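You operate a simulated robot arm through the tools that you are given. There is no shell and no other tool. Be economical: measure what you need, move in short steps, check, and stop when the job is done.

The job below is to be done with a simulated two-armed robot. You get a single attempt, and the scene is never put back.

Task
Pick up the toner bottle from the top of the parts stand with one hand, pass it to the other hand and put it on the beige desk behind the printer. Set down upright: toner bottle.

Only the result counts: the job must be done as asked and must still hold three seconds after the hand-in. Knocking over, shifting, dropping, spilling or breaking anything else fails it.

Robot
Two 7-joint arms with two-finger parallel grippers on one trunk, on a base that drives. Base frame: it is fixed to the floor where the robot stands at the start and does not move with it; the origin is under the middle of the robot, x ahead of it, y to its left, z up. Lengths are in m, angles in degrees, forces in N, time in s.
The left shoulder is at the start at [-0.082, 0.119, 0.851], the right one opposite. With the tool pointing down near the work surface each hand reaches from about 0.16 to 0.58 m from the robot's upright axis, wherever it stands, measured 20 degrees to its own side. Places, roughly: beige desk behind the printer (119x20 cm) [-1.24, 1.72, 0.76]. Payload 3.43 kg a hand.
The tool frame of a hand sits at the grasp point between the pads (the TCP): z along the fingers, y along the line on which they close. The tips reach 0.03 m beyond it. The gripper opens to 0.094 m. The fingers are 0.028 m wide and 0.01 m thick; the gripper's body (0.05 by 0.096 m) begins 0.055 m behind the TCP.
Orientation is that of the tool frame in the base frame, as a unit quaternion [w, x, y, z]. With the fingers straight down and closing along the base's y, the tool's x points along the base's -x, its y along +y and its z along -z.

Tools
- The arms move only by the tool jog_arm. It takes "left_steps", "right_steps" or both (then of equal length, played together; a hand with none holds still); each is a list of rows, each a list of 6 numbers: the shift along the tool's x, y, z in units of 40 mm (1.0 is 40 mm), then the turn, a rotation vector about the tool's x, y, z in units of 5 degrees (1.0 is 5 degrees). In form: [[dx, dy, dz, ax, ay, az], ...]. A call has 1 to 10 rows; each row shifts and turns the commanded pose from where the row before left it, along the tool's axes as they then stand. "left_gripper" and "right_gripper" are, for a hand that has rows, the finger opening in m, from 0 to 0.094, set as the call begins (left out, the last holds). A call with a number of a shift or a turn outside -1 to 1 is refused whole. Rows are played at 5 a second. More than 0.05 m and 8.6 degrees between two rows, or a gripper value outside its range, and nothing of the call is played. Where a pose cannot be reached the arm comes as near as it can. A force on the tool above 40 N (or 10 N above the force at the start of the call, whichever is more), or a blocked arm, ends the call early, and 0.2 s more pass. Each finger travels about 0.153 m/s and halts on what it meets, pressing with about 30 N; the grip force reading is that of the motor and also rises with nothing between the fingers. The clock runs only during rows and for 0.2 s after the last one: add rows that do not move to give the fingers time. It gives the time, the measured TCP pose, the force on the tool (base axes), the opening and the grip force at its end, in the units of the frame above (readings bear some noise), with the torque about the TCP (base axes, N m) and any sound that the robot's microphone picked up.
- Cameras (640 x 400 px; columns grow to the right, rows downward): "scene" is now at [0.0285, 0.0141, 1.5639]; the picture's right is [0.02, -1.00, 0.00], its down [-0.80, -0.02, -0.61] and it looks along [0.61, 0.01, -0.80] (base axes); focal length 272 px, centre (320, 200). "left" rides on the left gripper at [0.076, -0.014, -0.103] in its tool frame; the picture's right is [0.18, 0.98, 0.00], its down [-0.75, 0.14, -0.64] and it looks along [-0.63, 0.12, 0.77] (tool axes); focal length 243 px, centre (320, 200). "right" rides on the right gripper at [0.076, 0.014, -0.103] in its tool frame; the picture's right is [-0.18, 0.98, 0.00], its down [-0.75, -0.14, -0.64] and it looks along [-0.63, -0.12, 0.77] (tool axes); focal length 243 px, centre (320, 200). There is no depth. A picture from a camera that has moved, and an enlarged one, comes with that camera's place and axes in the base frame and with its lens. The place of the scene camera against the robot may be out by one fixed shift of up to 0.018 m in any direction.
- get_image(camera): a new picture of that camera. The clock stands still meanwhile.
- lift_body(by): slides the trunk up (or, below 0, down) by that many m; the arms and the scene camera ride with it, the base frame stays. It gives what a move gives, with no picture.
- roll_base(legs): drives the robot by 1 to 6 legs, each [ahead, left, turn to the left] in m, m and degrees, along the robot's own axes; the way and the turn of a leg run together, so that a leg with both is an arc; at most 1.5 m and 180 degrees a leg. The arms and the cameras ride along, it lands a little off, and it stops where it bumps. It gives what a move gives.
- aim_head(pan, tilt): turns the head with the scene camera to pan (to the left, within 143 degrees either way) and tilt (down, from -29 to 69), counted from straight ahead of the robot. It gives what a move gives.
- zoom(camera, box): a new picture of the part [left, top, right, bottom] of that camera's present view, enlarged. The clock stands still meanwhile.
- sign_off(): hands the job in; it is judged then, once.

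Go step by step. Nothing tells you exact positions but the pictures and the camera data: compare them with the known pose of the tool, close in by small moves and look again before you grip or let go. The budget is 120 turns and 108 pictures, counting those below and the enlarged ones. Unless the task says otherwise, let go and move clear before handing in, and close with one line.

The tools are called after "Call:" as a command line: name --argument value ..., lists and objects as JSON in quotes. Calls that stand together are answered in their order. jog_arm: Moves the arms, as the interface text tells. Its arguments: {"type":"object","properties":{"left_steps":{"type":"array","items":{"type":"array","items":{"type":"number"}}},"left_gripper":{"type":"number"},"right_steps":{"type":"array","items":{"type":"array","items":{"type":"number"}}},"right_gripper":{"type":"number"}},"required":[]} The other tools are called the same way: lift_body (by) slides the trunk up or down; roll_base (legs) drives the base; aim_head (pan, tilt) turns the head that bears the scene camera; get_image (camera) takes a picture; zoom (camera, box) takes an enlarged picture of a part of a camera's view; sign_off () hands the job in.

At the start:

```text
time_s: 0.0
left_tcp_pos: [0.3869, 0.1866, 1.0625]
left_ee_rot: [0.0, 0.0, 1.0, 0.0]
left_wrist_force: [0.0, 0.1, -0.3]
left_torque: [0.0, 0.01, 0.01]
left_width: 0.094
left_finger_force: 0.1
right_tcp_pos: [0.2885, -0.0721, 1.1086]
right_ee_rot: [0.001, 0.002, 1.0, 0.0]
right_wrist_force: [0.5, -0.5, -0.1]
right_torque: [-0.02, -0.01, 0.01]
right_width: 0.0939
right_finger_force: 0.0
trunk travel left (down, up): [-0.275, 0.06]
robot x, y, heading: [0.0032, -0.0046, -0.1]
head pan, tilt: [1.4, 52.8]
```

scene: 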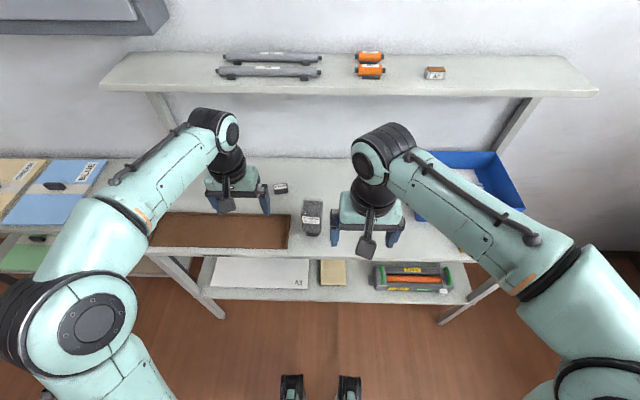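
right: 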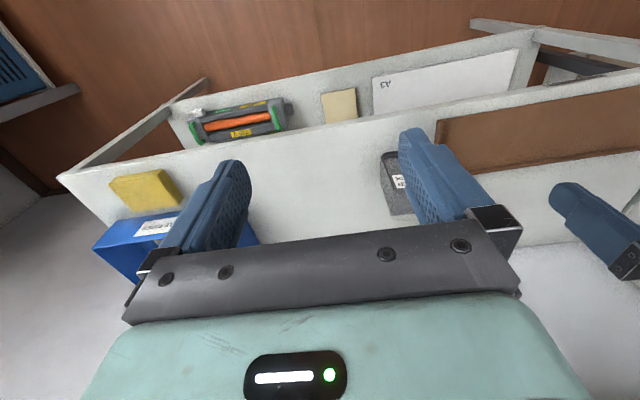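
left: 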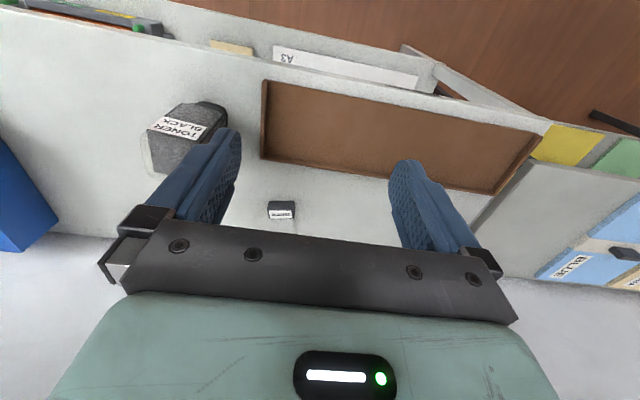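

The grey bottle labelled TONER BLACK stands between the hands on the stand's main board. I'll enlarge the view of it and look around for the desk.

Call:
zoom --camera "scene" --box '[240, 150, 400, 250]'

Call:
zoom --camera "left" --box '[100, 60, 340, 210]'

Call:
aim_head --pan 110 --tilt 30

Call:
get_image --camera "scene"

```text
4.00 times, centred on (320, 200) of scene
camera zoom: at [0.0285, 0.0141, 1.5639], right [0.02, -1.0, 0.0], down [-0.8, -0.02, -0.61], along [0.61, 0.01, -0.8], focal length 1090 px, centre (320, 200)
```

zoom: 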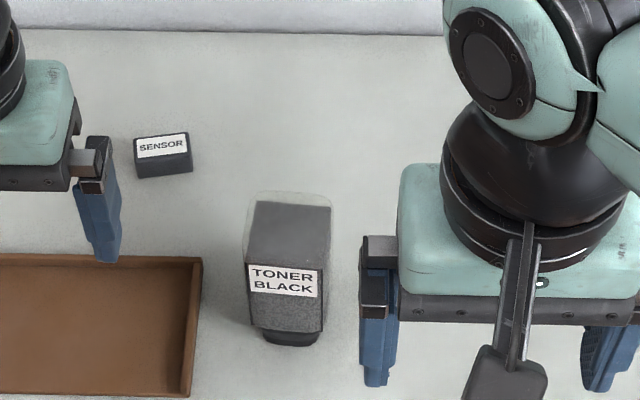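

```text
2.67 times, centred on (220, 135) of left
camera zoom: at [0.3115, 0.1703, 1.1653], right [-0.18, 0.98, 0.0], down [0.75, 0.14, 0.64], along [0.63, 0.12, -0.77], focal length 647 px, centre (587, 373)
```

zoom: 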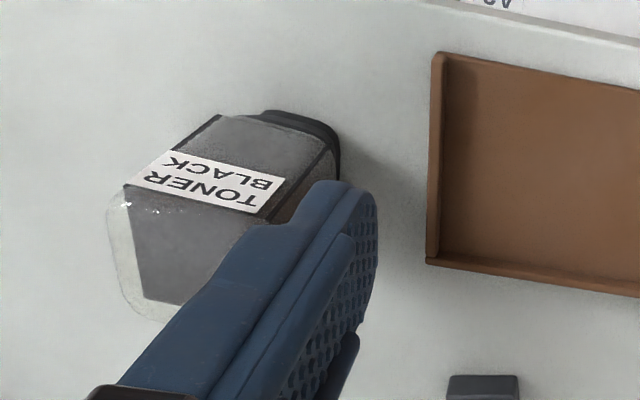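

```text
time_s: 1.9
left_tcp_pos: [0.3882, 0.1853, 1.0618]
left_ee_rot: [0.0, 0.0, 1.0, 0.0]
left_wrist_force: [0.4, 0.2, 0.0]
left_torque: [0.01, -0.02, -0.03]
left_width: 0.0942
left_finger_force: 0.1
right_tcp_pos: [0.2875, -0.0715, 1.1088]
right_ee_rot: [0.0, 0.001, 1.0, 0.0]
right_wrist_force: [-0.4, -0.5, -0.5]
right_torque: [0.01, 0.02, 0.01]
right_width: 0.0942
right_finger_force: 0.0
trunk travel left (down, up): [-0.275, 0.06]
robot x, y, heading: [0.0009, -0.0021, -0.0]
head pan, tilt: [110.0, 30.0]
```

```text
102 pictures are left
camera scene: at [-0.0767, 0.0973, 1.597], right [0.94, 0.34, 0.0], down [0.17, -0.47, -0.87], along [-0.3, 0.81, -0.5], focal length 272 px, centre (320, 200)
```

scene: 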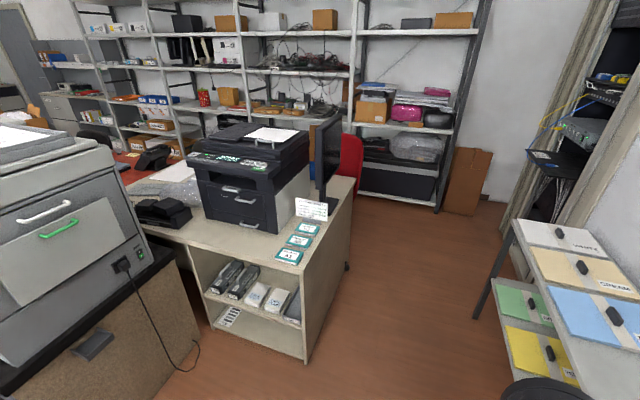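

The desk lies behind me to the left, with the strip on the far side of the printer. Before planning the grip I need to know how the bottle stands, so I'll tilt the right hand for a flatter view of it.

Call:
jog_arm --right_steps '[[0, 0.3, 0, 0, -1, 0], [0, 0.3, 0, 0, -1, 0], [0, 0.3, 0, 0, -1, 0], [0, 0.3, 0, 0, -1, 0], [0, 0.3, 0, 0, -1, 0], [0, 0.3, 0, 0, -1, 0], [0.7, 0.3, 0, 0, -1, 0], [0.7, 0.1, 0, 0, -1, 0]]'

Call:
get_image --camera "right"

Call:
aim_head --pan 0 --tilt 50

Call:
get_image --camera "scene"

```text
time_s: 3.7
left_tcp_pos: [0.3881, 0.1844, 1.0634]
left_ee_rot: [0.0, 0.0, 1.0, 0.0]
left_wrist_force: [0.4, -0.1, 0.6]
left_torque: [-0.02, 0.01, 0.0]
left_width: 0.0943
left_finger_force: 0.1
right_tcp_pos: [0.2415, 0.0168, 1.077]
right_ee_rot: [0.344, 0.001, 0.939, 0.001]
right_wrist_force: [-0.7, 0.4, 0.0]
right_torque: [-0.02, 0.02, -0.02]
right_width: 0.0941
right_finger_force: 0.1
trunk travel left (down, up): [-0.275, 0.06]
robot x, y, heading: [-0.0012, 0.0007, 0.0]
head pan, tilt: [110.0, 30.0]
```

```text
101 pictures are left
camera right: at [0.1157, 0.0326, 1.1074], right [0.14, 0.98, 0.12], down [0.16, -0.14, 0.98], along [0.98, -0.12, -0.18], focal length 243 px, centre (320, 200)
```

right: 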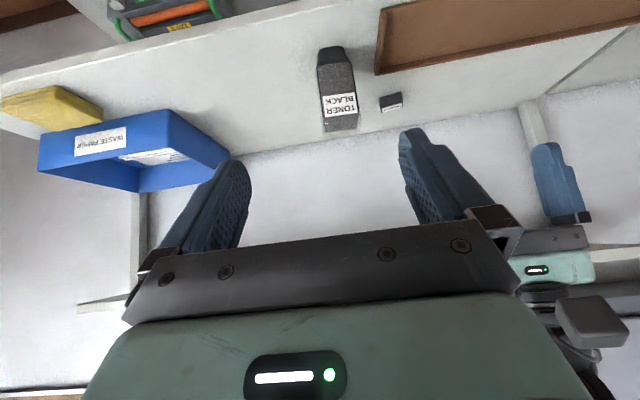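

```text
time_s: 5.5
left_tcp_pos: [0.3872, 0.1854, 1.0627]
left_ee_rot: [0.0, 0.001, 1.0, 0.001]
left_wrist_force: [-0.2, 0.5, 0.0]
left_torque: [0.01, 0.01, -0.01]
left_width: 0.0941
left_finger_force: 0.1
right_tcp_pos: [0.2414, 0.0168, 1.0777]
right_ee_rot: [0.341, 0.001, 0.94, 0.0]
right_wrist_force: [0.0, 0.1, -0.6]
right_torque: [0.04, 0.01, 0.02]
right_width: 0.0939
right_finger_force: 0.1
trunk travel left (down, up): [-0.275, 0.06]
robot x, y, heading: [0.0006, -0.0037, 0.1]
head pan, tilt: [0.0, 50.0]
```

```text
100 pictures are left
camera scene: at [0.0312, 0.0124, 1.5675], right [0.0, -1.0, 0.0], down [-0.77, 0.0, -0.64], along [0.64, 0.0, -0.77], focal length 272 px, centre (320, 200)
```

scene: 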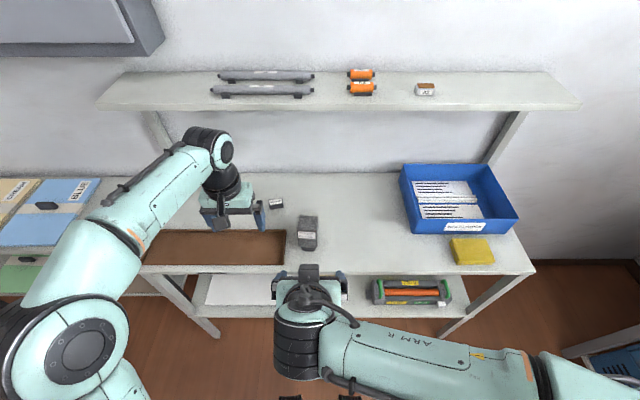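

Call:
zoom --camera "right" --box '[270, 20, 430, 140]'

Call:
zoom --camera "scene" --box '[260, 190, 360, 265]'

```text
3.33 times, centred on (350, 80) of right
camera zoom: at [0.1164, 0.0325, 1.1079], right [0.14, 0.98, 0.12], down [0.16, -0.14, 0.98], along [0.98, -0.12, -0.18], focal length 809 px, centre (220, 600)
```

zoom: 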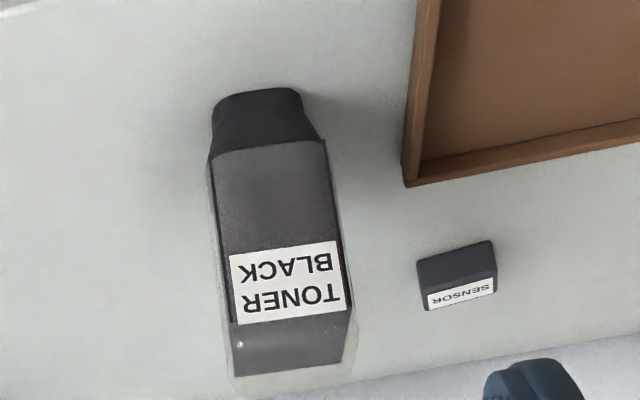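

```text
5.33 times, centred on (310, 228) of scene
camera zoom: at [0.0312, 0.0124, 1.5675], right [0.0, -1.0, 0.0], down [-0.77, 0.0, -0.64], along [0.64, 0.0, -0.77], focal length 1453 px, centre (373, 53)
```

zoom: 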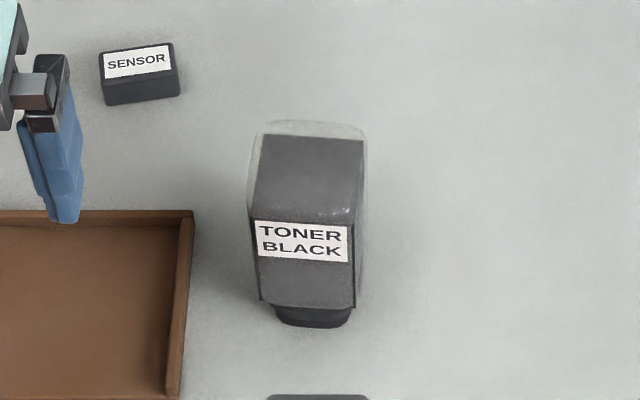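

The bottle stands upright on its black base at about (0.48, 0.04). The base is at z≈0.80 and the top at z≈0.93. I plan to grip it low with the right hand, almost level from the front, so the left hand can later take it from above. First I'll bring the right hand in front of it.

Call:
jog_arm --right_steps '[[-0.31, 0.07, 0.26, 0, -1, 0], [-0.29, 0.07, 0.29, 0, -1, 0], [-0.26, 0.07, 0.31, 0, -1, 0], [-0.235, 0.07, 0.34, 0, -1, 0], [-0.205, 0.07, 0.355, 0, -1, 0], [-0.17, 0.07, 0.37, 0, -1, 0], [-0.14, 0.07, 0.385, 0, -1, 0], [0.9, 0, 0.24, 0, 0, 0], [0.9, 0, 0.24, 0, 0, 0], [0.9, 0, 0.24, 0, 0, 0]]' --right_gripper 0.094

Call:
get_image --camera "right"

Call:
get_image --camera "scene"

```text
time_s: 7.7
left_tcp_pos: [0.3883, 0.1854, 1.0625]
left_ee_rot: [-0.001, 0.0, 1.0, -0.001]
left_wrist_force: [-0.5, 0.4, 0.6]
left_torque: [-0.02, 0.0, -0.01]
left_width: 0.094
left_finger_force: 0.0
right_tcp_pos: [0.3549, 0.0353, 0.9649]
right_ee_rot: [0.61, 0.001, 0.792, 0.0]
right_wrist_force: [0.4, -0.4, -0.2]
right_torque: [0.0, 0.04, 0.01]
right_width: 0.0937
right_finger_force: 0.0
trunk travel left (down, up): [-0.275, 0.06]
robot x, y, heading: [0.001, -0.0023, 0.0]
head pan, tilt: [0.0, 50.0]
```

```text
97 pictures are left
camera right: at [0.2358, 0.0514, 0.9182], right [0.05, 0.98, 0.18], down [-0.43, -0.14, 0.89], along [0.9, -0.12, 0.41], focal length 243 px, centre (320, 200)
```

right: 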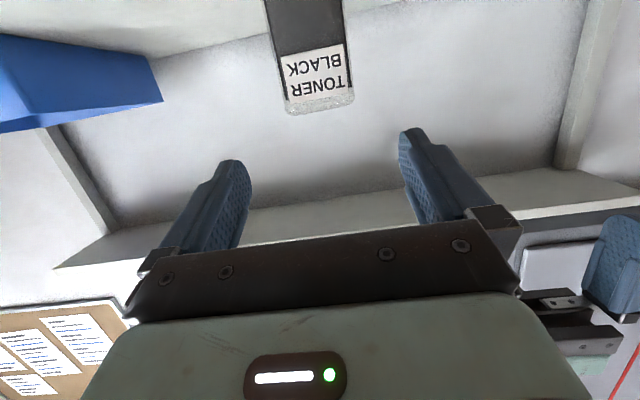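

```text
96 pictures are left
camera scene: at [0.0318, 0.0125, 1.5675], right [0.0, -1.0, 0.0], down [-0.77, 0.0, -0.64], along [0.64, 0.0, -0.77], focal length 272 px, centre (320, 200)
```

scene: 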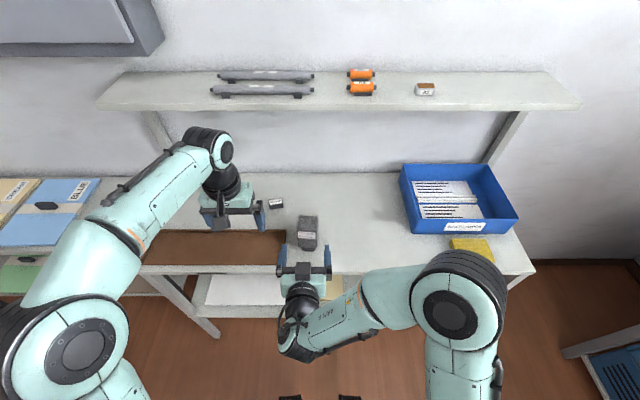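

The hand is lined up with the bottle (y≈0.035, top z≈0.93). I'll lower to the gripping height and move forward part way.

Call:
jog_arm --right_steps '[[0.9, 0, 0.24, 0, 0, 0], [0.9, 0, 0.24, 0, 0, 0], [0, 0, 0.6, 0, 0, 0], [0, 0, 0.6, 0, 0, 0]]'

Call:
get_image --camera "right"

Call:
zoom --camera "scene" --box '[240, 190, 400, 290]'

```text
time_s: 8.7
left_tcp_pos: [0.3871, 0.1856, 1.0621]
left_ee_rot: [0.0, 0.001, 1.0, 0.0]
left_wrist_force: [0.3, -0.4, -0.4]
left_torque: [-0.03, -0.01, -0.02]
left_width: 0.0939
left_finger_force: 0.1
right_tcp_pos: [0.4011, 0.0354, 0.8775]
right_ee_rot: [0.61, 0.0, 0.793, 0.001]
right_wrist_force: [0.0, -0.6, -0.1]
right_torque: [0.04, 0.03, 0.01]
right_width: 0.0942
right_finger_force: 0.1
trunk travel left (down, up): [-0.275, 0.06]
robot x, y, heading: [-0.0027, -0.0029, 0.1]
head pan, tilt: [0.0, 50.0]
```

```text
95 pictures are left
camera right: at [0.2825, 0.0514, 0.8316], right [0.05, 0.98, 0.18], down [-0.43, -0.14, 0.89], along [0.9, -0.12, 0.41], focal length 243 px, centre (320, 200)
```

right: 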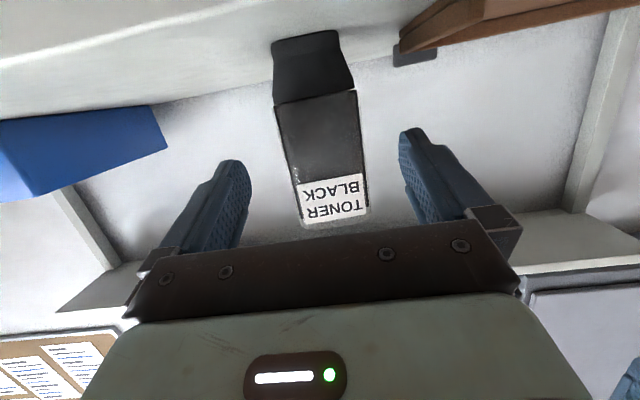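

```text
4.00 times, centred on (320, 240) of scene
camera zoom: at [0.0316, 0.0123, 1.5675], right [0.0, -1.0, 0.0], down [-0.77, 0.0, -0.64], along [0.64, 0.0, -0.77], focal length 1090 px, centre (320, 40)
```

zoom: 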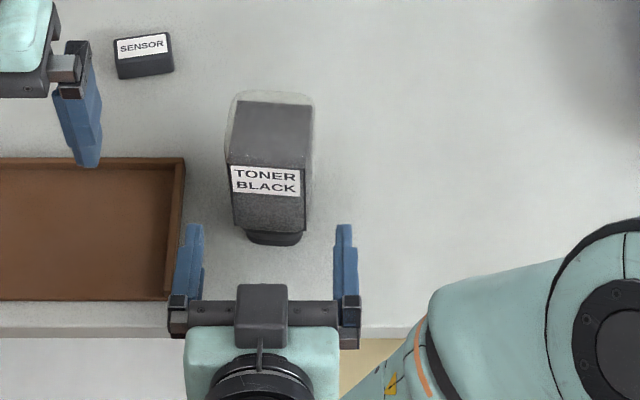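

The fingers straddle the bottle line with clearance. I'll move in until the bottle sits between the pads, then look again.

Call:
jog_arm --right_steps '[[0, 0.08, 0.46, 0, 0, 0], [0, 0, 0.46, 0, 0, 0], [0, 0, 0.46, 0, 0, 0], [0, 0, 0.46, 0, 0, 0]]'

Call:
get_image --camera "right"

Call:
zoom --camera "scene" --box '[240, 190, 400, 290]'

```text
time_s: 9.7
left_tcp_pos: [0.3882, 0.185, 1.0606]
left_ee_rot: [0.0, 0.0, 1.0, 0.0]
left_wrist_force: [-0.1, -0.4, -0.2]
left_torque: [-0.02, 0.0, 0.0]
left_width: 0.0939
left_finger_force: 0.0
right_tcp_pos: [0.4731, 0.0406, 0.86]
right_ee_rot: [0.609, 0.001, 0.793, 0.0]
right_wrist_force: [0.1, 0.1, 0.7]
right_torque: [-0.01, -0.01, -0.02]
right_width: 0.0939
right_finger_force: 0.1
trunk travel left (down, up): [-0.275, 0.06]
robot x, y, heading: [0.0007, -0.0009, 0.0]
head pan, tilt: [0.0, 50.0]
```

```text
93 pictures are left
camera right: at [0.3539, 0.0548, 0.8137], right [0.05, 0.98, 0.18], down [-0.43, -0.14, 0.89], along [0.9, -0.12, 0.41], focal length 243 px, centre (320, 200)
```

right: 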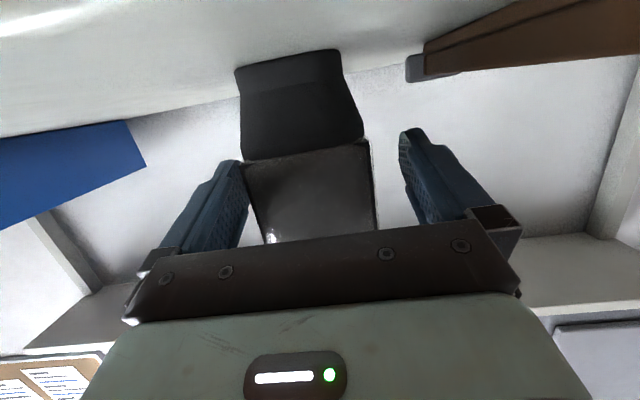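

```text
4.00 times, centred on (320, 240) of scene
camera zoom: at [0.0315, 0.0123, 1.5675], right [0.0, -1.0, 0.0], down [-0.77, 0.0, -0.64], along [0.64, 0.0, -0.77], focal length 1090 px, centre (320, 40)
```

zoom: 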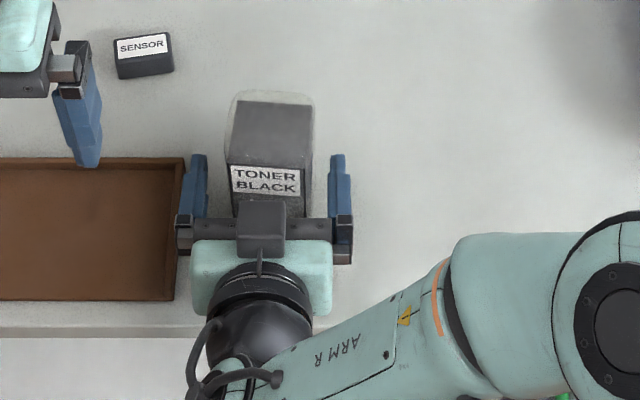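

The bottle is centred between the fingers to within about 2 mm, so I'm closing the right gripper.

Call:
jog_arm --right_steps '[[0, 0, 0, 0, 0, 0], [0, 0, 0, 0, 0, 0], [0, 0, 0, 0, 0, 0], [0, 0, 0, 0, 0, 0]]' --right_gripper 0.03

Call:
get_image --camera "right"

```text
time_s: 10.7
left_tcp_pos: [0.3884, 0.1849, 1.0628]
left_ee_rot: [0.0, -0.001, 1.0, 0.0]
left_wrist_force: [0.0, 0.0, -0.5]
left_torque: [0.03, 0.03, -0.02]
left_width: 0.0939
left_finger_force: 0.0
right_tcp_pos: [0.4734, 0.0401, 0.8614]
right_ee_rot: [0.61, 0.001, 0.793, 0.0]
right_wrist_force: [1.2, -1.3, 0.6]
right_torque: [0.05, -0.07, -0.01]
right_width: 0.0675
right_finger_force: 30.3
trunk travel left (down, up): [-0.275, 0.06]
robot x, y, heading: [-0.0019, -0.0022, -0.3]
head pan, tilt: [0.0, 50.0]
```

```text
91 pictures are left
camera right: at [0.3536, 0.0548, 0.8138], right [0.05, 0.98, 0.18], down [-0.43, -0.14, 0.89], along [0.9, -0.12, 0.41], focal length 243 px, centre (320, 200)
```

right: 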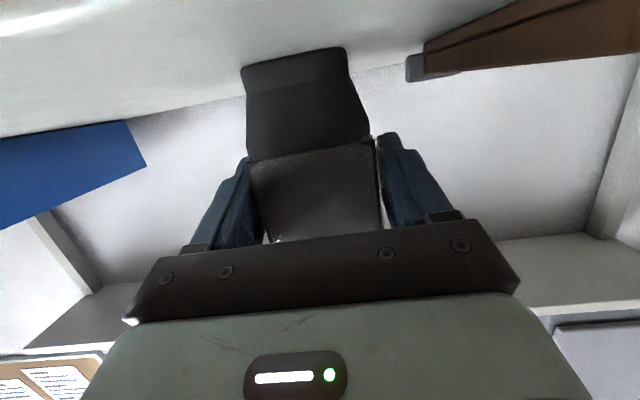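

It's gripped (width 0.0675, full force). I'll lift straight up 15 cm and check.

Call:
jog_arm --right_steps '[[-0.72, 0, -0.194, 0, 0, 0], [-0.72, 0, -0.194, 0, 0, 0], [-0.72, 0, -0.194, 0, 0, 0], [-0.72, 0, -0.194, 0, 0, 0], [-0.72, 0, -0.194, 0, 0, 0]]'

Call:
get_image --camera "right"

Call:
get_image --camera "scene"

Call:
get_image --camera "left"

```text
time_s: 11.9
left_tcp_pos: [0.3875, 0.1844, 1.0632]
left_ee_rot: [0.001, 0.0, 1.0, -0.001]
left_wrist_force: [0.4, -0.2, 1.1]
left_torque: [-0.02, 0.01, -0.02]
left_width: 0.094
left_finger_force: 0.1
right_tcp_pos: [0.4739, 0.039, 1.0105]
right_ee_rot: [0.609, 0.0, 0.793, 0.0]
right_wrist_force: [-0.5, -0.2, -1.2]
right_torque: [-0.01, 0.02, 0.0]
right_width: 0.0677
right_finger_force: 30.1
trunk travel left (down, up): [-0.275, 0.06]
robot x, y, heading: [0.0044, -0.0005, 0.2]
head pan, tilt: [0.0, 50.0]
```

```text
90 pictures are left
camera right: at [0.353, 0.0548, 0.9636], right [0.05, 0.98, 0.18], down [-0.43, -0.14, 0.89], along [0.9, -0.12, 0.41], focal length 243 px, centre (320, 200)
```

right: 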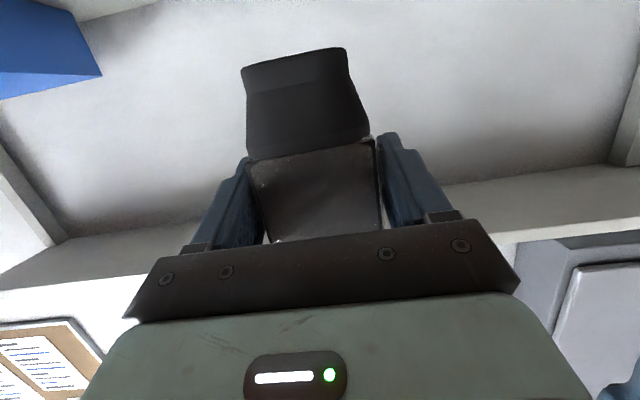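

```text
89 pictures are left
camera scene: at [0.031, 0.0123, 1.5675], right [0.0, -1.0, 0.0], down [-0.77, 0.0, -0.64], along [0.64, 0.0, -0.77], focal length 272 px, centre (320, 200)
```

scene: 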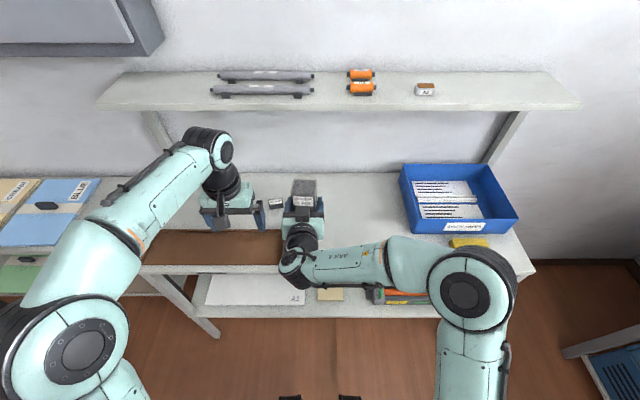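

```text
88 pictures are left
camera left: at [0.3113, 0.1703, 1.1653], right [-0.18, 0.98, 0.0], down [0.75, 0.14, 0.64], along [0.63, 0.12, -0.77], focal length 243 px, centre (320, 200)
```

left: 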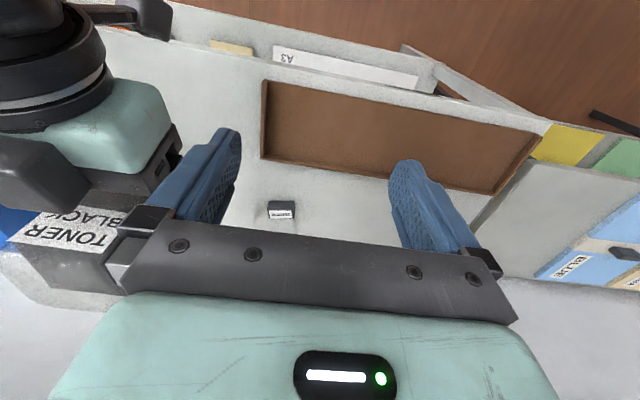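

The bottle is held upright and clear of the stand. Now I'll raise the left hand and yaw it 90° so it can grip the bottle top from above along x.

Call:
jog_arm --left_steps '[[0, 0, -0.35, 0, 0, 1], [0, 0, -0.35, 0, 0, 1], [0, 0, -0.35, 0, 0, 1], [0, 0, -0.35, 0, 0, 1], [0, 0, -0.35, 0, 0, 1], [0, 0, -0.35, 0, 0, 1], [0, 0, -0.35, 0, 0, 1], [0, 0, -0.35, 0, 0, 1], [0, 0, -0.35, 0, 0, 1], [0, 0, 0, 0, 0, 1]]' --left_gripper 0.084

Call:
jog_arm --left_steps '[[0, 0, 0, 0, 0, 1], [0, 0, 0, 0, 0, 1], [0, 0, 0, 0, 0, 1], [0, 0, 0, 0, 0, 1], [0, 0, 0, 0, 0, 1], [0, 0, 0, 0, 0, 1], [0, 0, 0, 0, 0, 1], [0, 0, 0, 0, 0, 1]]'

Call:
get_image --camera "left"

Call:
get_image --camera "scene"

```text
time_s: 14.1
left_tcp_pos: [0.3884, 0.1856, 1.1893]
left_ee_rot: [0.0, 0.424, 0.906, 0.0]
left_wrist_force: [-0.4, 0.8, 0.3]
left_torque: [0.0, -0.01, -0.03]
left_width: 0.0839
left_finger_force: 0.1
right_tcp_pos: [0.4721, 0.0387, 1.01]
right_ee_rot: [0.609, 0.001, 0.793, -0.001]
right_wrist_force: [-0.2, -0.7, -2.2]
right_torque: [0.01, -0.02, -0.02]
right_width: 0.0673
right_finger_force: 30.5
trunk travel left (down, up): [-0.275, 0.06]
robot x, y, heading: [0.0036, -0.002, -0.2]
head pan, tilt: [0.0, 50.0]
```

```text
time_s: 15.9
left_tcp_pos: [0.3866, 0.1851, 1.1873]
left_ee_rot: [0.0, 0.708, 0.706, -0.001]
left_wrist_force: [0.1, 0.8, -0.3]
left_torque: [0.01, 0.01, 0.03]
left_width: 0.084
left_finger_force: 0.1
right_tcp_pos: [0.4738, 0.039, 1.009]
right_ee_rot: [0.61, 0.0, 0.792, 0.001]
right_wrist_force: [-0.6, 1.2, -1.6]
right_torque: [0.02, 0.0, 0.0]
right_width: 0.0672
right_finger_force: 30.1
trunk travel left (down, up): [-0.275, 0.06]
robot x, y, heading: [0.0022, 0.0005, -0.1]
head pan, tilt: [0.0, 50.0]
```

```text
87 pictures are left
camera left: at [0.3736, 0.2611, 1.2911], right [0.98, 0.18, 0.0], down [0.14, -0.75, 0.64], along [0.12, -0.63, -0.77], focal length 243 px, centre (320, 200)
```

left: 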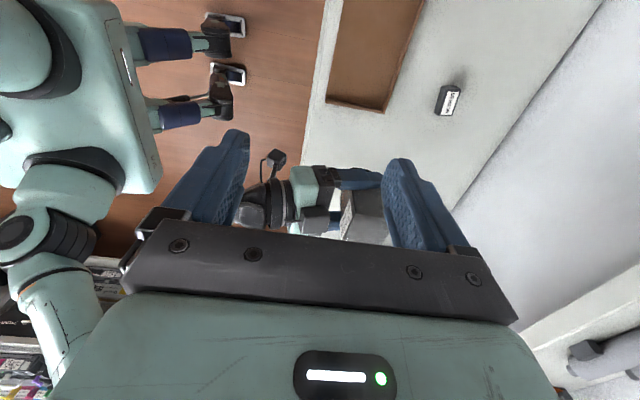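

```text
86 pictures are left
camera scene: at [0.0314, 0.0123, 1.5675], right [0.0, -1.0, 0.0], down [-0.77, 0.0, -0.64], along [0.64, 0.0, -0.77], focal length 272 px, centre (320, 200)
```

scene: 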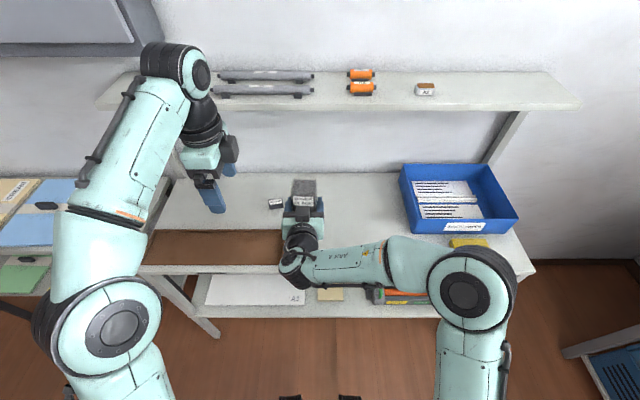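

The yaw went well. I'll pull the bottle back 8 cm to stay away from the upper shelf and bring the left hand part of the way over, then check.

Call:
jog_arm --right_steps '[[0.13, 0, -0.483, 0, 0, 0], [0.13, 0, -0.483, 0, 0, 0], [0.13, 0, -0.483, 0, 0, 0], [0.13, 0, -0.483, 0, 0, 0]]' --left_steps '[[-0.5, 0.1, 0, 0, 0, 0], [-0.5, 0.1, 0, 0, 0, 0], [-0.5, 0.1, 0, 0, 0, 0], [-0.5, 0.1, 0, 0, 0, 0]]'

Call:
get_image --camera "left"

Call:
get_image --camera "scene"

```text
time_s: 16.9
left_tcp_pos: [0.404, 0.1026, 1.1886]
left_ee_rot: [0.001, 0.707, 0.707, 0.0]
left_wrist_force: [-0.2, -0.6, 0.9]
left_torque: [0.01, -0.01, 0.0]
left_width: 0.0842
left_finger_force: 0.1
right_tcp_pos: [0.3931, 0.0393, 1.0101]
right_ee_rot: [0.61, 0.002, 0.793, -0.001]
right_wrist_force: [0.3, 0.5, -1.1]
right_torque: [-0.03, 0.03, 0.03]
right_width: 0.0673
right_finger_force: 29.9
trunk travel left (down, up): [-0.275, 0.06]
robot x, y, heading: [0.0005, -0.002, 0.1]
head pan, tilt: [0.0, 50.0]
```

```text
85 pictures are left
camera left: at [0.3898, 0.1796, 1.2917], right [0.98, 0.18, 0.0], down [0.14, -0.75, 0.64], along [0.12, -0.63, -0.77], focal length 243 px, centre (320, 200)
```

left: 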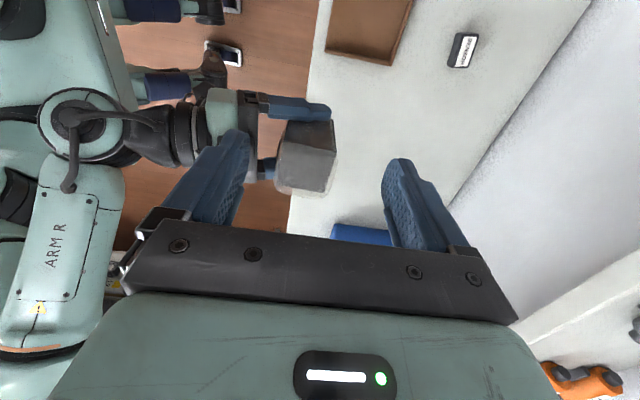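

```text
84 pictures are left
camera scene: at [0.0312, 0.0116, 1.5675], right [0.0, -1.0, 0.0], down [-0.77, 0.0, -0.64], along [0.64, 0.0, -0.77], focal length 272 px, centre (320, 200)
```

scene: 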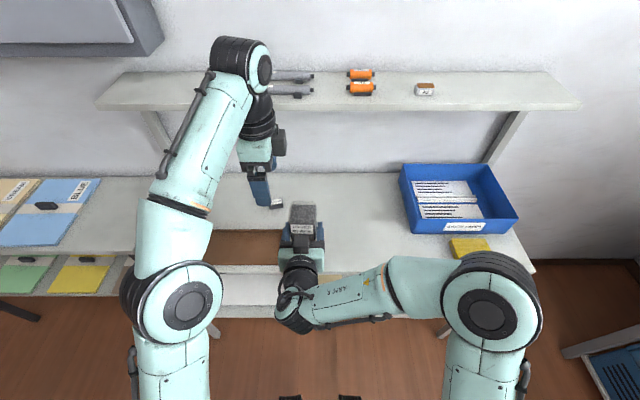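

Call:
zoom --camera "left" --box '[230, 80, 390, 205]'

```text
3.20 times, centred on (310, 142) of left
camera zoom: at [0.3898, 0.1796, 1.2917], right [0.98, 0.18, 0.0], down [0.14, -0.75, 0.64], along [0.12, -0.63, -0.77], focal length 776 px, centre (352, 384)
```

zoom: 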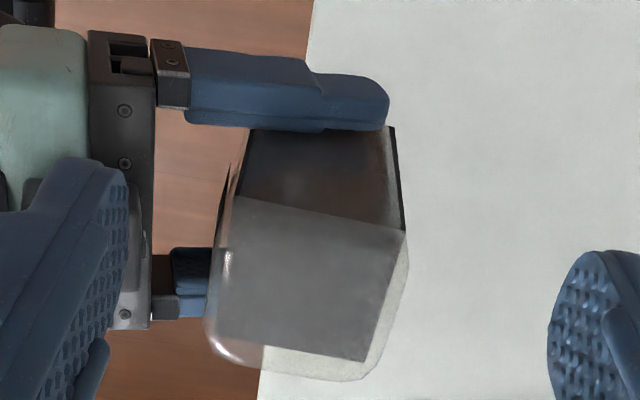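

The bottle-top centre is at about (0.401, 0.042, 1.08) and squarely aligned. I'll move the left hand over it and descend to just above.

Call:
jog_arm --left_steps '[[-0.51, 0, 0, 0, 0, 0], [-0.51, 0, 0, 0, 0, 0], [-0.5, 0, 0, 0, 0, 0], [0, 0, 0.6, 0, 0, 0], [0, 0, 0.6, 0, 0, 0], [0, 0, 0.3, 0, 0, 0]]'

Call:
get_image --camera "left"

Call:
zoom --camera "scene" --box '[220, 130, 420, 280]'

```text
time_s: 18.3
left_tcp_pos: [0.4008, 0.0443, 1.1246]
left_ee_rot: [0.0, 0.707, 0.707, 0.0]
left_wrist_force: [-0.2, 1.1, -0.6]
left_torque: [-0.01, 0.02, -0.01]
left_width: 0.0837
left_finger_force: 0.1
left hand out of reach, approached as far as the arm can: row 3
right_tcp_pos: [0.3926, 0.0405, 1.0088]
right_ee_rot: [0.61, 0.001, 0.792, -0.001]
right_wrist_force: [-0.8, 0.0, -1.4]
right_torque: [-0.03, -0.01, -0.01]
right_width: 0.0668
right_finger_force: 30.0
trunk travel left (down, up): [-0.275, 0.06]
robot x, y, heading: [-0.0005, 0.0037, 0.1]
head pan, tilt: [0.0, 50.0]
```

```text
82 pictures are left
camera left: at [0.3872, 0.1206, 1.2282], right [0.98, 0.18, 0.0], down [0.14, -0.75, 0.64], along [0.12, -0.63, -0.77], focal length 243 px, centre (320, 200)
```

left: 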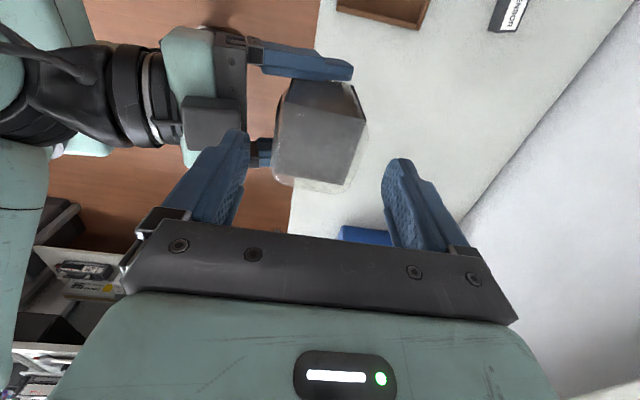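

```text
2.67 times, centred on (320, 205) of scene
camera zoom: at [0.0313, 0.0125, 1.5675], right [0.0, -1.0, 0.0], down [-0.77, 0.0, -0.64], along [0.64, 0.0, -0.77], focal length 727 px, centre (320, 187)
```

zoom: 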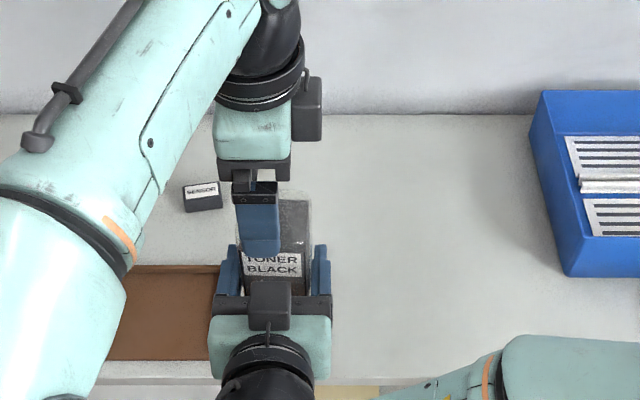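

Directly over the bottle top to within a few mm. I'll descend 4 cm and check.

Call:
jog_arm --left_steps '[[0, 0, 0.34, 0, 0, 0], [0, 0, 0.33, 0, 0, 0], [0, 0, 0.33, 0, 0, 0]]'

Call:
get_image --camera "left"

Call:
zoom --camera "scene" --box '[250, 170, 370, 260]'

```text
time_s: 19.1
left_tcp_pos: [0.4003, 0.0451, 1.0861]
left_ee_rot: [-0.001, 0.708, 0.707, 0.001]
left_wrist_force: [0.9, 0.6, 0.8]
left_torque: [0.02, 0.01, -0.02]
left_width: 0.084
left_finger_force: 0.1
right_tcp_pos: [0.3932, 0.0378, 1.01]
right_ee_rot: [0.609, 0.001, 0.793, 0.0]
right_wrist_force: [-0.1, 0.8, -1.5]
right_torque: [0.0, 0.05, 0.02]
right_width: 0.0671
right_finger_force: 30.3
trunk travel left (down, up): [-0.275, 0.06]
robot x, y, heading: [0.0025, -0.0006, 0.1]
head pan, tilt: [0.0, 50.0]
```

```text
80 pictures are left
camera left: at [0.3871, 0.1208, 1.1888], right [0.98, 0.18, 0.0], down [0.14, -0.75, 0.64], along [0.12, -0.63, -0.77], focal length 243 px, centre (320, 200)
```

left: 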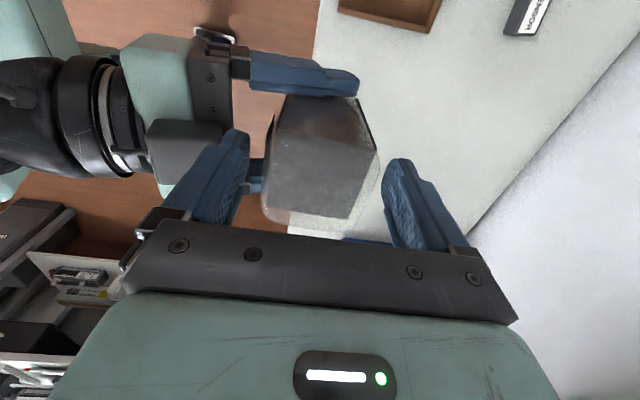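

```text
4.44 times, centred on (310, 215) of scene
camera zoom: at [0.0314, 0.0125, 1.5675], right [0.0, -1.0, 0.0], down [-0.77, 0.0, -0.64], along [0.64, 0.0, -0.77], focal length 1211 px, centre (364, 133)
```

zoom: 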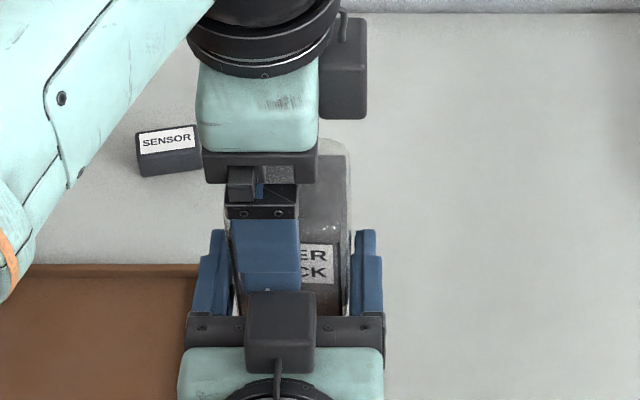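

The fingers straddle the top with a narrow gap to the right gripper's top block. I'll shift 4 mm away from it, go 8 mm lower and close the left gripper.

Call:
jog_arm --left_steps '[[0, 0.1, 0, 0, 0, 0], [0, 0, 0.2, 0, 0, 0]]'

Call:
get_image --camera "left"

```text
time_s: 19.7
left_tcp_pos: [0.4051, 0.0434, 1.0789]
left_ee_rot: [0.0, 0.706, 0.708, 0.0]
left_wrist_force: [0.4, 0.5, -0.4]
left_torque: [-0.03, -0.01, 0.01]
left_width: 0.0839
left_finger_force: 0.0
right_tcp_pos: [0.3934, 0.0389, 1.01]
right_ee_rot: [0.61, 0.0, 0.793, 0.001]
right_wrist_force: [0.0, 0.3, -1.6]
right_torque: [-0.04, 0.01, -0.02]
right_width: 0.0668
right_finger_force: 30.5
trunk travel left (down, up): [-0.275, 0.06]
robot x, y, heading: [0.0027, -0.0021, 0.0]
head pan, tilt: [0.0, 50.0]
```

```text
78 pictures are left
camera left: at [0.3905, 0.1205, 1.1812], right [0.98, 0.18, 0.0], down [0.14, -0.75, 0.64], along [0.12, -0.63, -0.77], focal length 243 px, centre (320, 200)
```

left: 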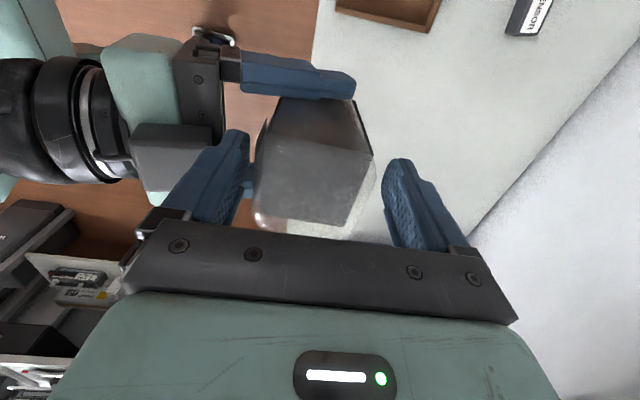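

Call:
jog_arm --left_steps '[[0, -0.07, 0, 0, 0, 0], [0, 0, 0, 0, 0, 0], [0, 0, 0, 0, 0, 0], [0, 0, 0, 0, 0, 0]]' --left_gripper 0.03

Call:
get_image --camera "left"

```text
time_s: 20.7
left_tcp_pos: [0.4014, 0.0447, 1.0779]
left_ee_rot: [-0.001, 0.707, 0.707, 0.0]
left_wrist_force: [0.0, -1.7, 0.4]
left_torque: [0.01, 0.14, -0.1]
left_width: 0.0662
left_finger_force: 30.1
right_tcp_pos: [0.3927, 0.0388, 1.0094]
right_ee_rot: [0.609, 0.001, 0.793, -0.001]
right_wrist_force: [-1.1, 0.1, -2.0]
right_torque: [-0.08, -0.12, 0.15]
right_width: 0.0664
right_finger_force: 30.0
trunk travel left (down, up): [-0.275, 0.06]
robot x, y, heading: [0.0012, -0.0006, 0.1]
head pan, tilt: [0.0, 50.0]
```

```text
77 pictures are left
camera left: at [0.3879, 0.1205, 1.1809], right [0.98, 0.18, 0.0], down [0.14, -0.75, 0.64], along [0.12, -0.63, -0.77], focal length 243 px, centre (320, 200)
```

left: 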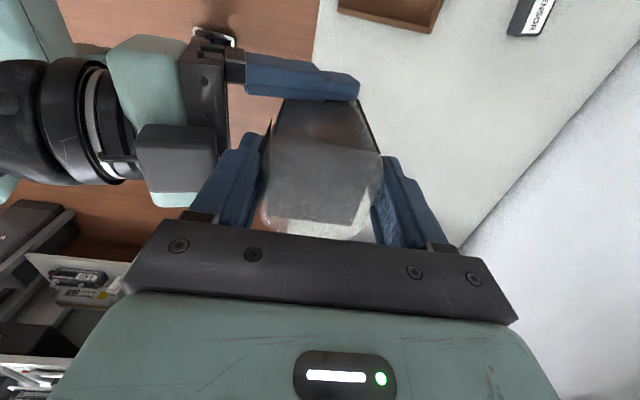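

Both hands hold it. Releasing the right hand and backing it straight out.

Call:
jog_arm --right_steps '[[0, 0, 0, 0, 0, 0], [0, 0, 0, 0, 0, 0], [0, 0, 0, 0, 0, 0]]' --right_gripper 0.094

Call:
jog_arm --right_steps '[[0, 0, -0.5, 0, 0, 0], [0, 0, -0.7, 0, 0, 0], [0, 0, -0.7, 0, 0, 0], [0, 0, -0.7, 0, 0, 0]]'

Call:
get_image --camera "left"

Call:
get_image --camera "right"

Call:
get_image --camera "scene"

```text
time_s: 21.5
left_tcp_pos: [0.4027, 0.0449, 1.0769]
left_ee_rot: [-0.001, 0.707, 0.707, 0.0]
left_wrist_force: [-0.3, -0.6, 0.8]
left_torque: [-0.01, -0.01, 0.0]
left_width: 0.066
left_finger_force: 29.6
right_tcp_pos: [0.3937, 0.0386, 1.0108]
right_ee_rot: [0.609, 0.001, 0.793, 0.0]
right_wrist_force: [0.8, -0.5, 0.1]
right_torque: [0.0, -0.02, -0.01]
right_width: 0.094
right_finger_force: 0.1
trunk travel left (down, up): [-0.275, 0.06]
robot x, y, heading: [-0.0008, -0.0018, -0.2]
head pan, tilt: [0.0, 50.0]
```

```text
time_s: 22.5
left_tcp_pos: [0.4004, 0.0449, 1.078]
left_ee_rot: [0.0, 0.707, 0.707, 0.0]
left_wrist_force: [-0.5, -0.4, 0.2]
left_torque: [0.01, -0.01, 0.01]
left_width: 0.066
left_finger_force: 30.4
right_tcp_pos: [0.291, 0.0396, 1.0367]
right_ee_rot: [0.609, 0.0, 0.793, 0.001]
right_wrist_force: [0.7, 0.4, 0.2]
right_torque: [0.0, 0.01, 0.01]
right_width: 0.0939
right_finger_force: 0.1
trunk travel left (down, up): [-0.275, 0.06]
robot x, y, heading: [0.0015, 0.0013, 0.3]
head pan, tilt: [0.0, 50.0]
```

```text
76 pictures are left
camera left: at [0.3873, 0.1206, 1.181], right [0.98, 0.18, 0.0], down [0.14, -0.75, 0.64], along [0.12, -0.63, -0.77], focal length 243 px, centre (320, 200)
```

left: 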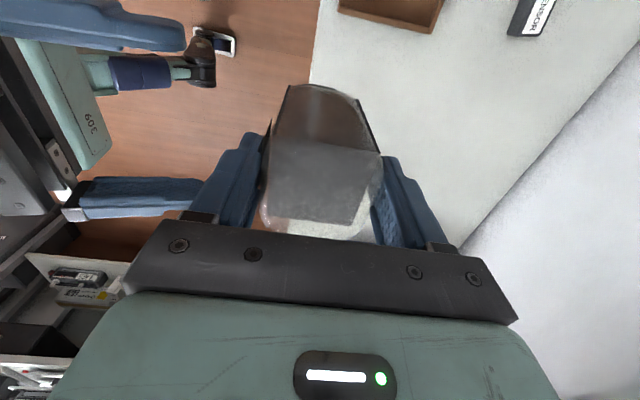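

```text
75 pictures are left
camera right: at [0.1724, 0.0545, 0.9901], right [0.05, 0.98, 0.18], down [-0.43, -0.14, 0.89], along [0.9, -0.12, 0.41], focal length 243 px, centre (320, 200)
```

right: 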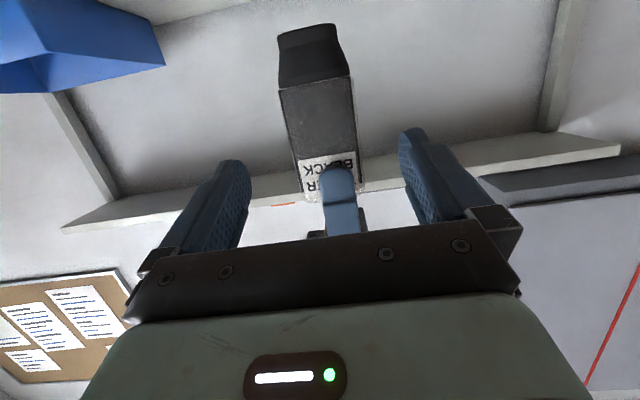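

```text
74 pictures are left
camera scene: at [0.0307, 0.0123, 1.5675], right [0.0, -1.0, 0.0], down [-0.77, 0.0, -0.64], along [0.64, 0.0, -0.77], focal length 272 px, centre (320, 200)
```

scene: 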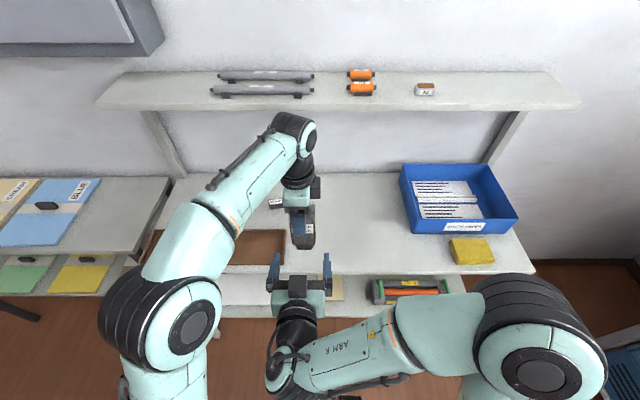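

The handover worked: the left hand holds the bottle upright and the right is clear. Next I'll look around to plan the drive.

Call:
aim_head --pan 140 --tilt 40

Call:
get_image --camera "scene"

Call:
aim_head --pan 75 --tilt 30

Call:
get_image --camera "scene"

Call:
aim_head --pan -120 --tilt 40

Call:
get_image --camera "scene"

```text
time_s: 24.8
left_tcp_pos: [0.4018, 0.0455, 1.0776]
left_ee_rot: [0.0, 0.708, 0.707, 0.0]
left_wrist_force: [0.9, 0.7, -0.7]
left_torque: [0.06, 0.01, -0.03]
left_width: 0.0661
left_finger_force: 29.8
right_tcp_pos: [0.2937, 0.0405, 1.0355]
right_ee_rot: [0.609, 0.0, 0.793, 0.001]
right_wrist_force: [-0.2, -0.6, 0.0]
right_torque: [-0.03, 0.02, -0.02]
right_width: 0.094
right_finger_force: 0.2
trunk travel left (down, up): [-0.275, 0.06]
robot x, y, heading: [0.0007, -0.0007, 0.1]
head pan, tilt: [140.0, 40.0]
```

```text
73 pictures are left
camera scene: at [-0.1108, 0.067, 1.5817], right [0.64, 0.77, 0.0], down [0.49, -0.41, -0.77], along [-0.59, 0.49, -0.64], focal length 272 px, centre (320, 200)
```

scene: 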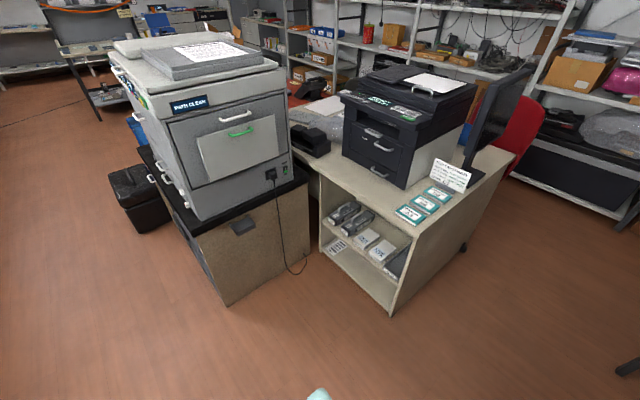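

```text
time_s: 26.1
left_tcp_pos: [0.4015, 0.0449, 1.0776]
left_ee_rot: [0.0, 0.706, 0.708, -0.001]
left_wrist_force: [0.6, 0.1, 0.6]
left_torque: [0.01, 0.02, -0.02]
left_width: 0.066
left_finger_force: 29.7
right_tcp_pos: [0.2948, 0.0379, 1.0361]
right_ee_rot: [0.609, 0.001, 0.793, 0.0]
right_wrist_force: [0.1, -0.7, 0.0]
right_torque: [0.0, -0.04, 0.0]
right_width: 0.0941
right_finger_force: 0.0
trunk travel left (down, up): [-0.275, 0.06]
robot x, y, heading: [0.0003, 0.0, 0.2]
head pan, tilt: [75.0, 30.0]
```

```text
72 pictures are left
camera scene: at [-0.0224, 0.0997, 1.597], right [0.97, -0.26, 0.0], down [-0.13, -0.48, -0.87], along [0.22, 0.84, -0.5], focal length 272 px, centre (320, 200)
```

scene: 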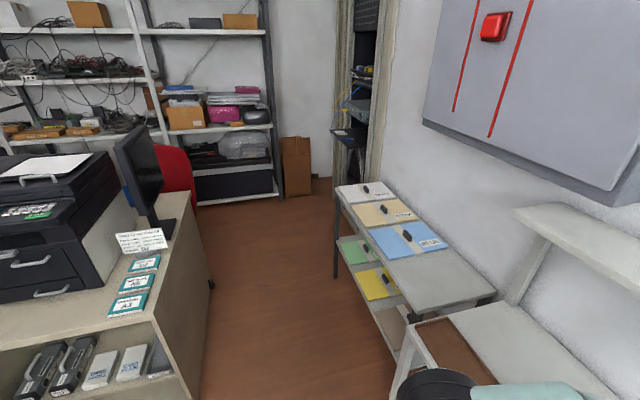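

```text
time_s: 29.0
left_tcp_pos: [0.4025, 0.0443, 1.0775]
left_ee_rot: [0.0, 0.707, 0.707, 0.0]
left_wrist_force: [0.8, -0.3, -0.9]
left_torque: [0.0, -0.01, 0.02]
left_width: 0.0658
left_finger_force: 29.9
right_tcp_pos: [0.2929, 0.0385, 1.0366]
right_ee_rot: [0.609, 0.0, 0.793, 0.001]
right_wrist_force: [0.1, 0.5, -0.3]
right_torque: [-0.02, 0.01, -0.03]
right_width: 0.0938
right_finger_force: 0.1
trunk travel left (down, up): [-0.275, 0.06]
robot x, y, heading: [-0.0004, 0.0024, 0.2]
head pan, tilt: [-120.0, 40.0]
```

```text
71 pictures are left
camera scene: at [-0.0881, -0.0613, 1.5817], right [-0.87, 0.5, 0.0], down [0.32, 0.56, -0.77], along [-0.38, -0.66, -0.64], focal length 272 px, centre (320, 200)
```

scene: 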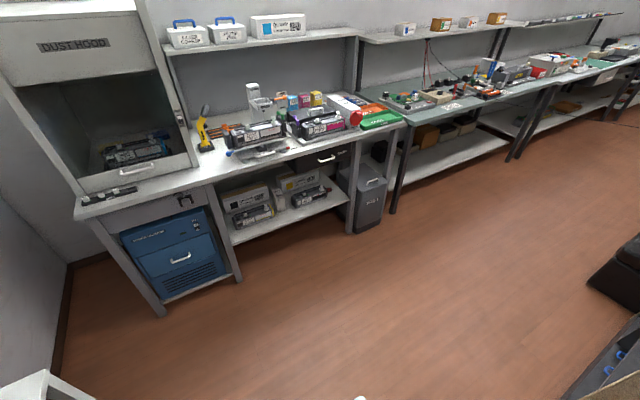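

The route is to back off, turn left, and drive up the passage between the desk end (x≈-0.45) and the side table. Then I can see the desk's rear strip. First the back-off and turn.

Call:
roll_base --legs '[[-0.12, 0, 0], [0, 0, 90], [0, -0.1, 0]]'

Call:
aim_head --pan 10 --tilt 35

Call:
get_image --camera "scene"

```text
time_s: 35.2
left_tcp_pos: [-0.0569, 0.4025, 1.0779]
left_ee_rot: [0.0, 0.007, 1.0, 0.0]
left_wrist_force: [-0.1, -0.3, 0.1]
left_torque: [-0.02, 0.02, 0.02]
left_width: 0.0662
left_finger_force: 29.8
right_tcp_pos: [-0.0541, 0.2922, 1.0363]
right_ee_rot: [0.435, -0.555, 0.566, 0.428]
right_wrist_force: [0.3, 0.3, -0.7]
right_torque: [0.04, -0.03, 0.02]
right_width: 0.0941
right_finger_force: 0.1
trunk travel left (down, up): [-0.275, 0.06]
robot x, y, heading: [-0.0206, -0.0045, 89.0]
head pan, tilt: [-120.0, 40.0]
```

```text
time_s: 37.3
left_tcp_pos: [-0.0594, 0.4008, 1.0788]
left_ee_rot: [0.0, 0.009, 1.0, 0.0]
left_wrist_force: [0.2, 0.3, 0.1]
left_torque: [0.0, 0.03, 0.0]
left_width: 0.0661
left_finger_force: 29.8
right_tcp_pos: [-0.0551, 0.2923, 1.036]
right_ee_rot: [0.434, -0.556, 0.565, 0.428]
right_wrist_force: [-0.2, -0.1, 0.5]
right_torque: [0.0, -0.02, 0.0]
right_width: 0.0943
right_finger_force: 0.0
trunk travel left (down, up): [-0.275, 0.06]
robot x, y, heading: [-0.0202, -0.0007, 89.0]
head pan, tilt: [10.0, 35.0]
```

```text
70 pictures are left
camera scene: at [-0.0364, 0.0537, 1.5892], right [0.99, 0.16, 0.0], down [0.09, -0.57, -0.82], along [-0.13, 0.81, -0.57], focal length 272 px, centre (320, 200)
```

scene: 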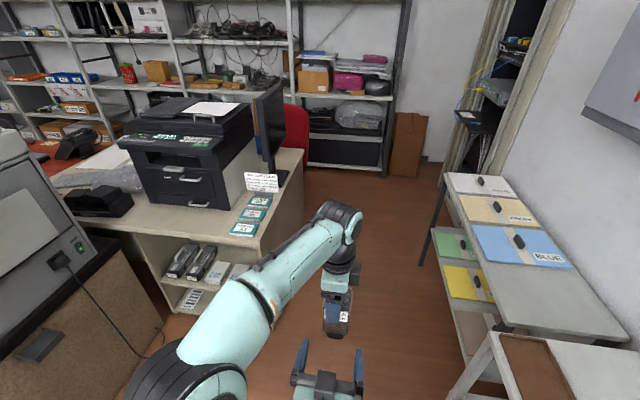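

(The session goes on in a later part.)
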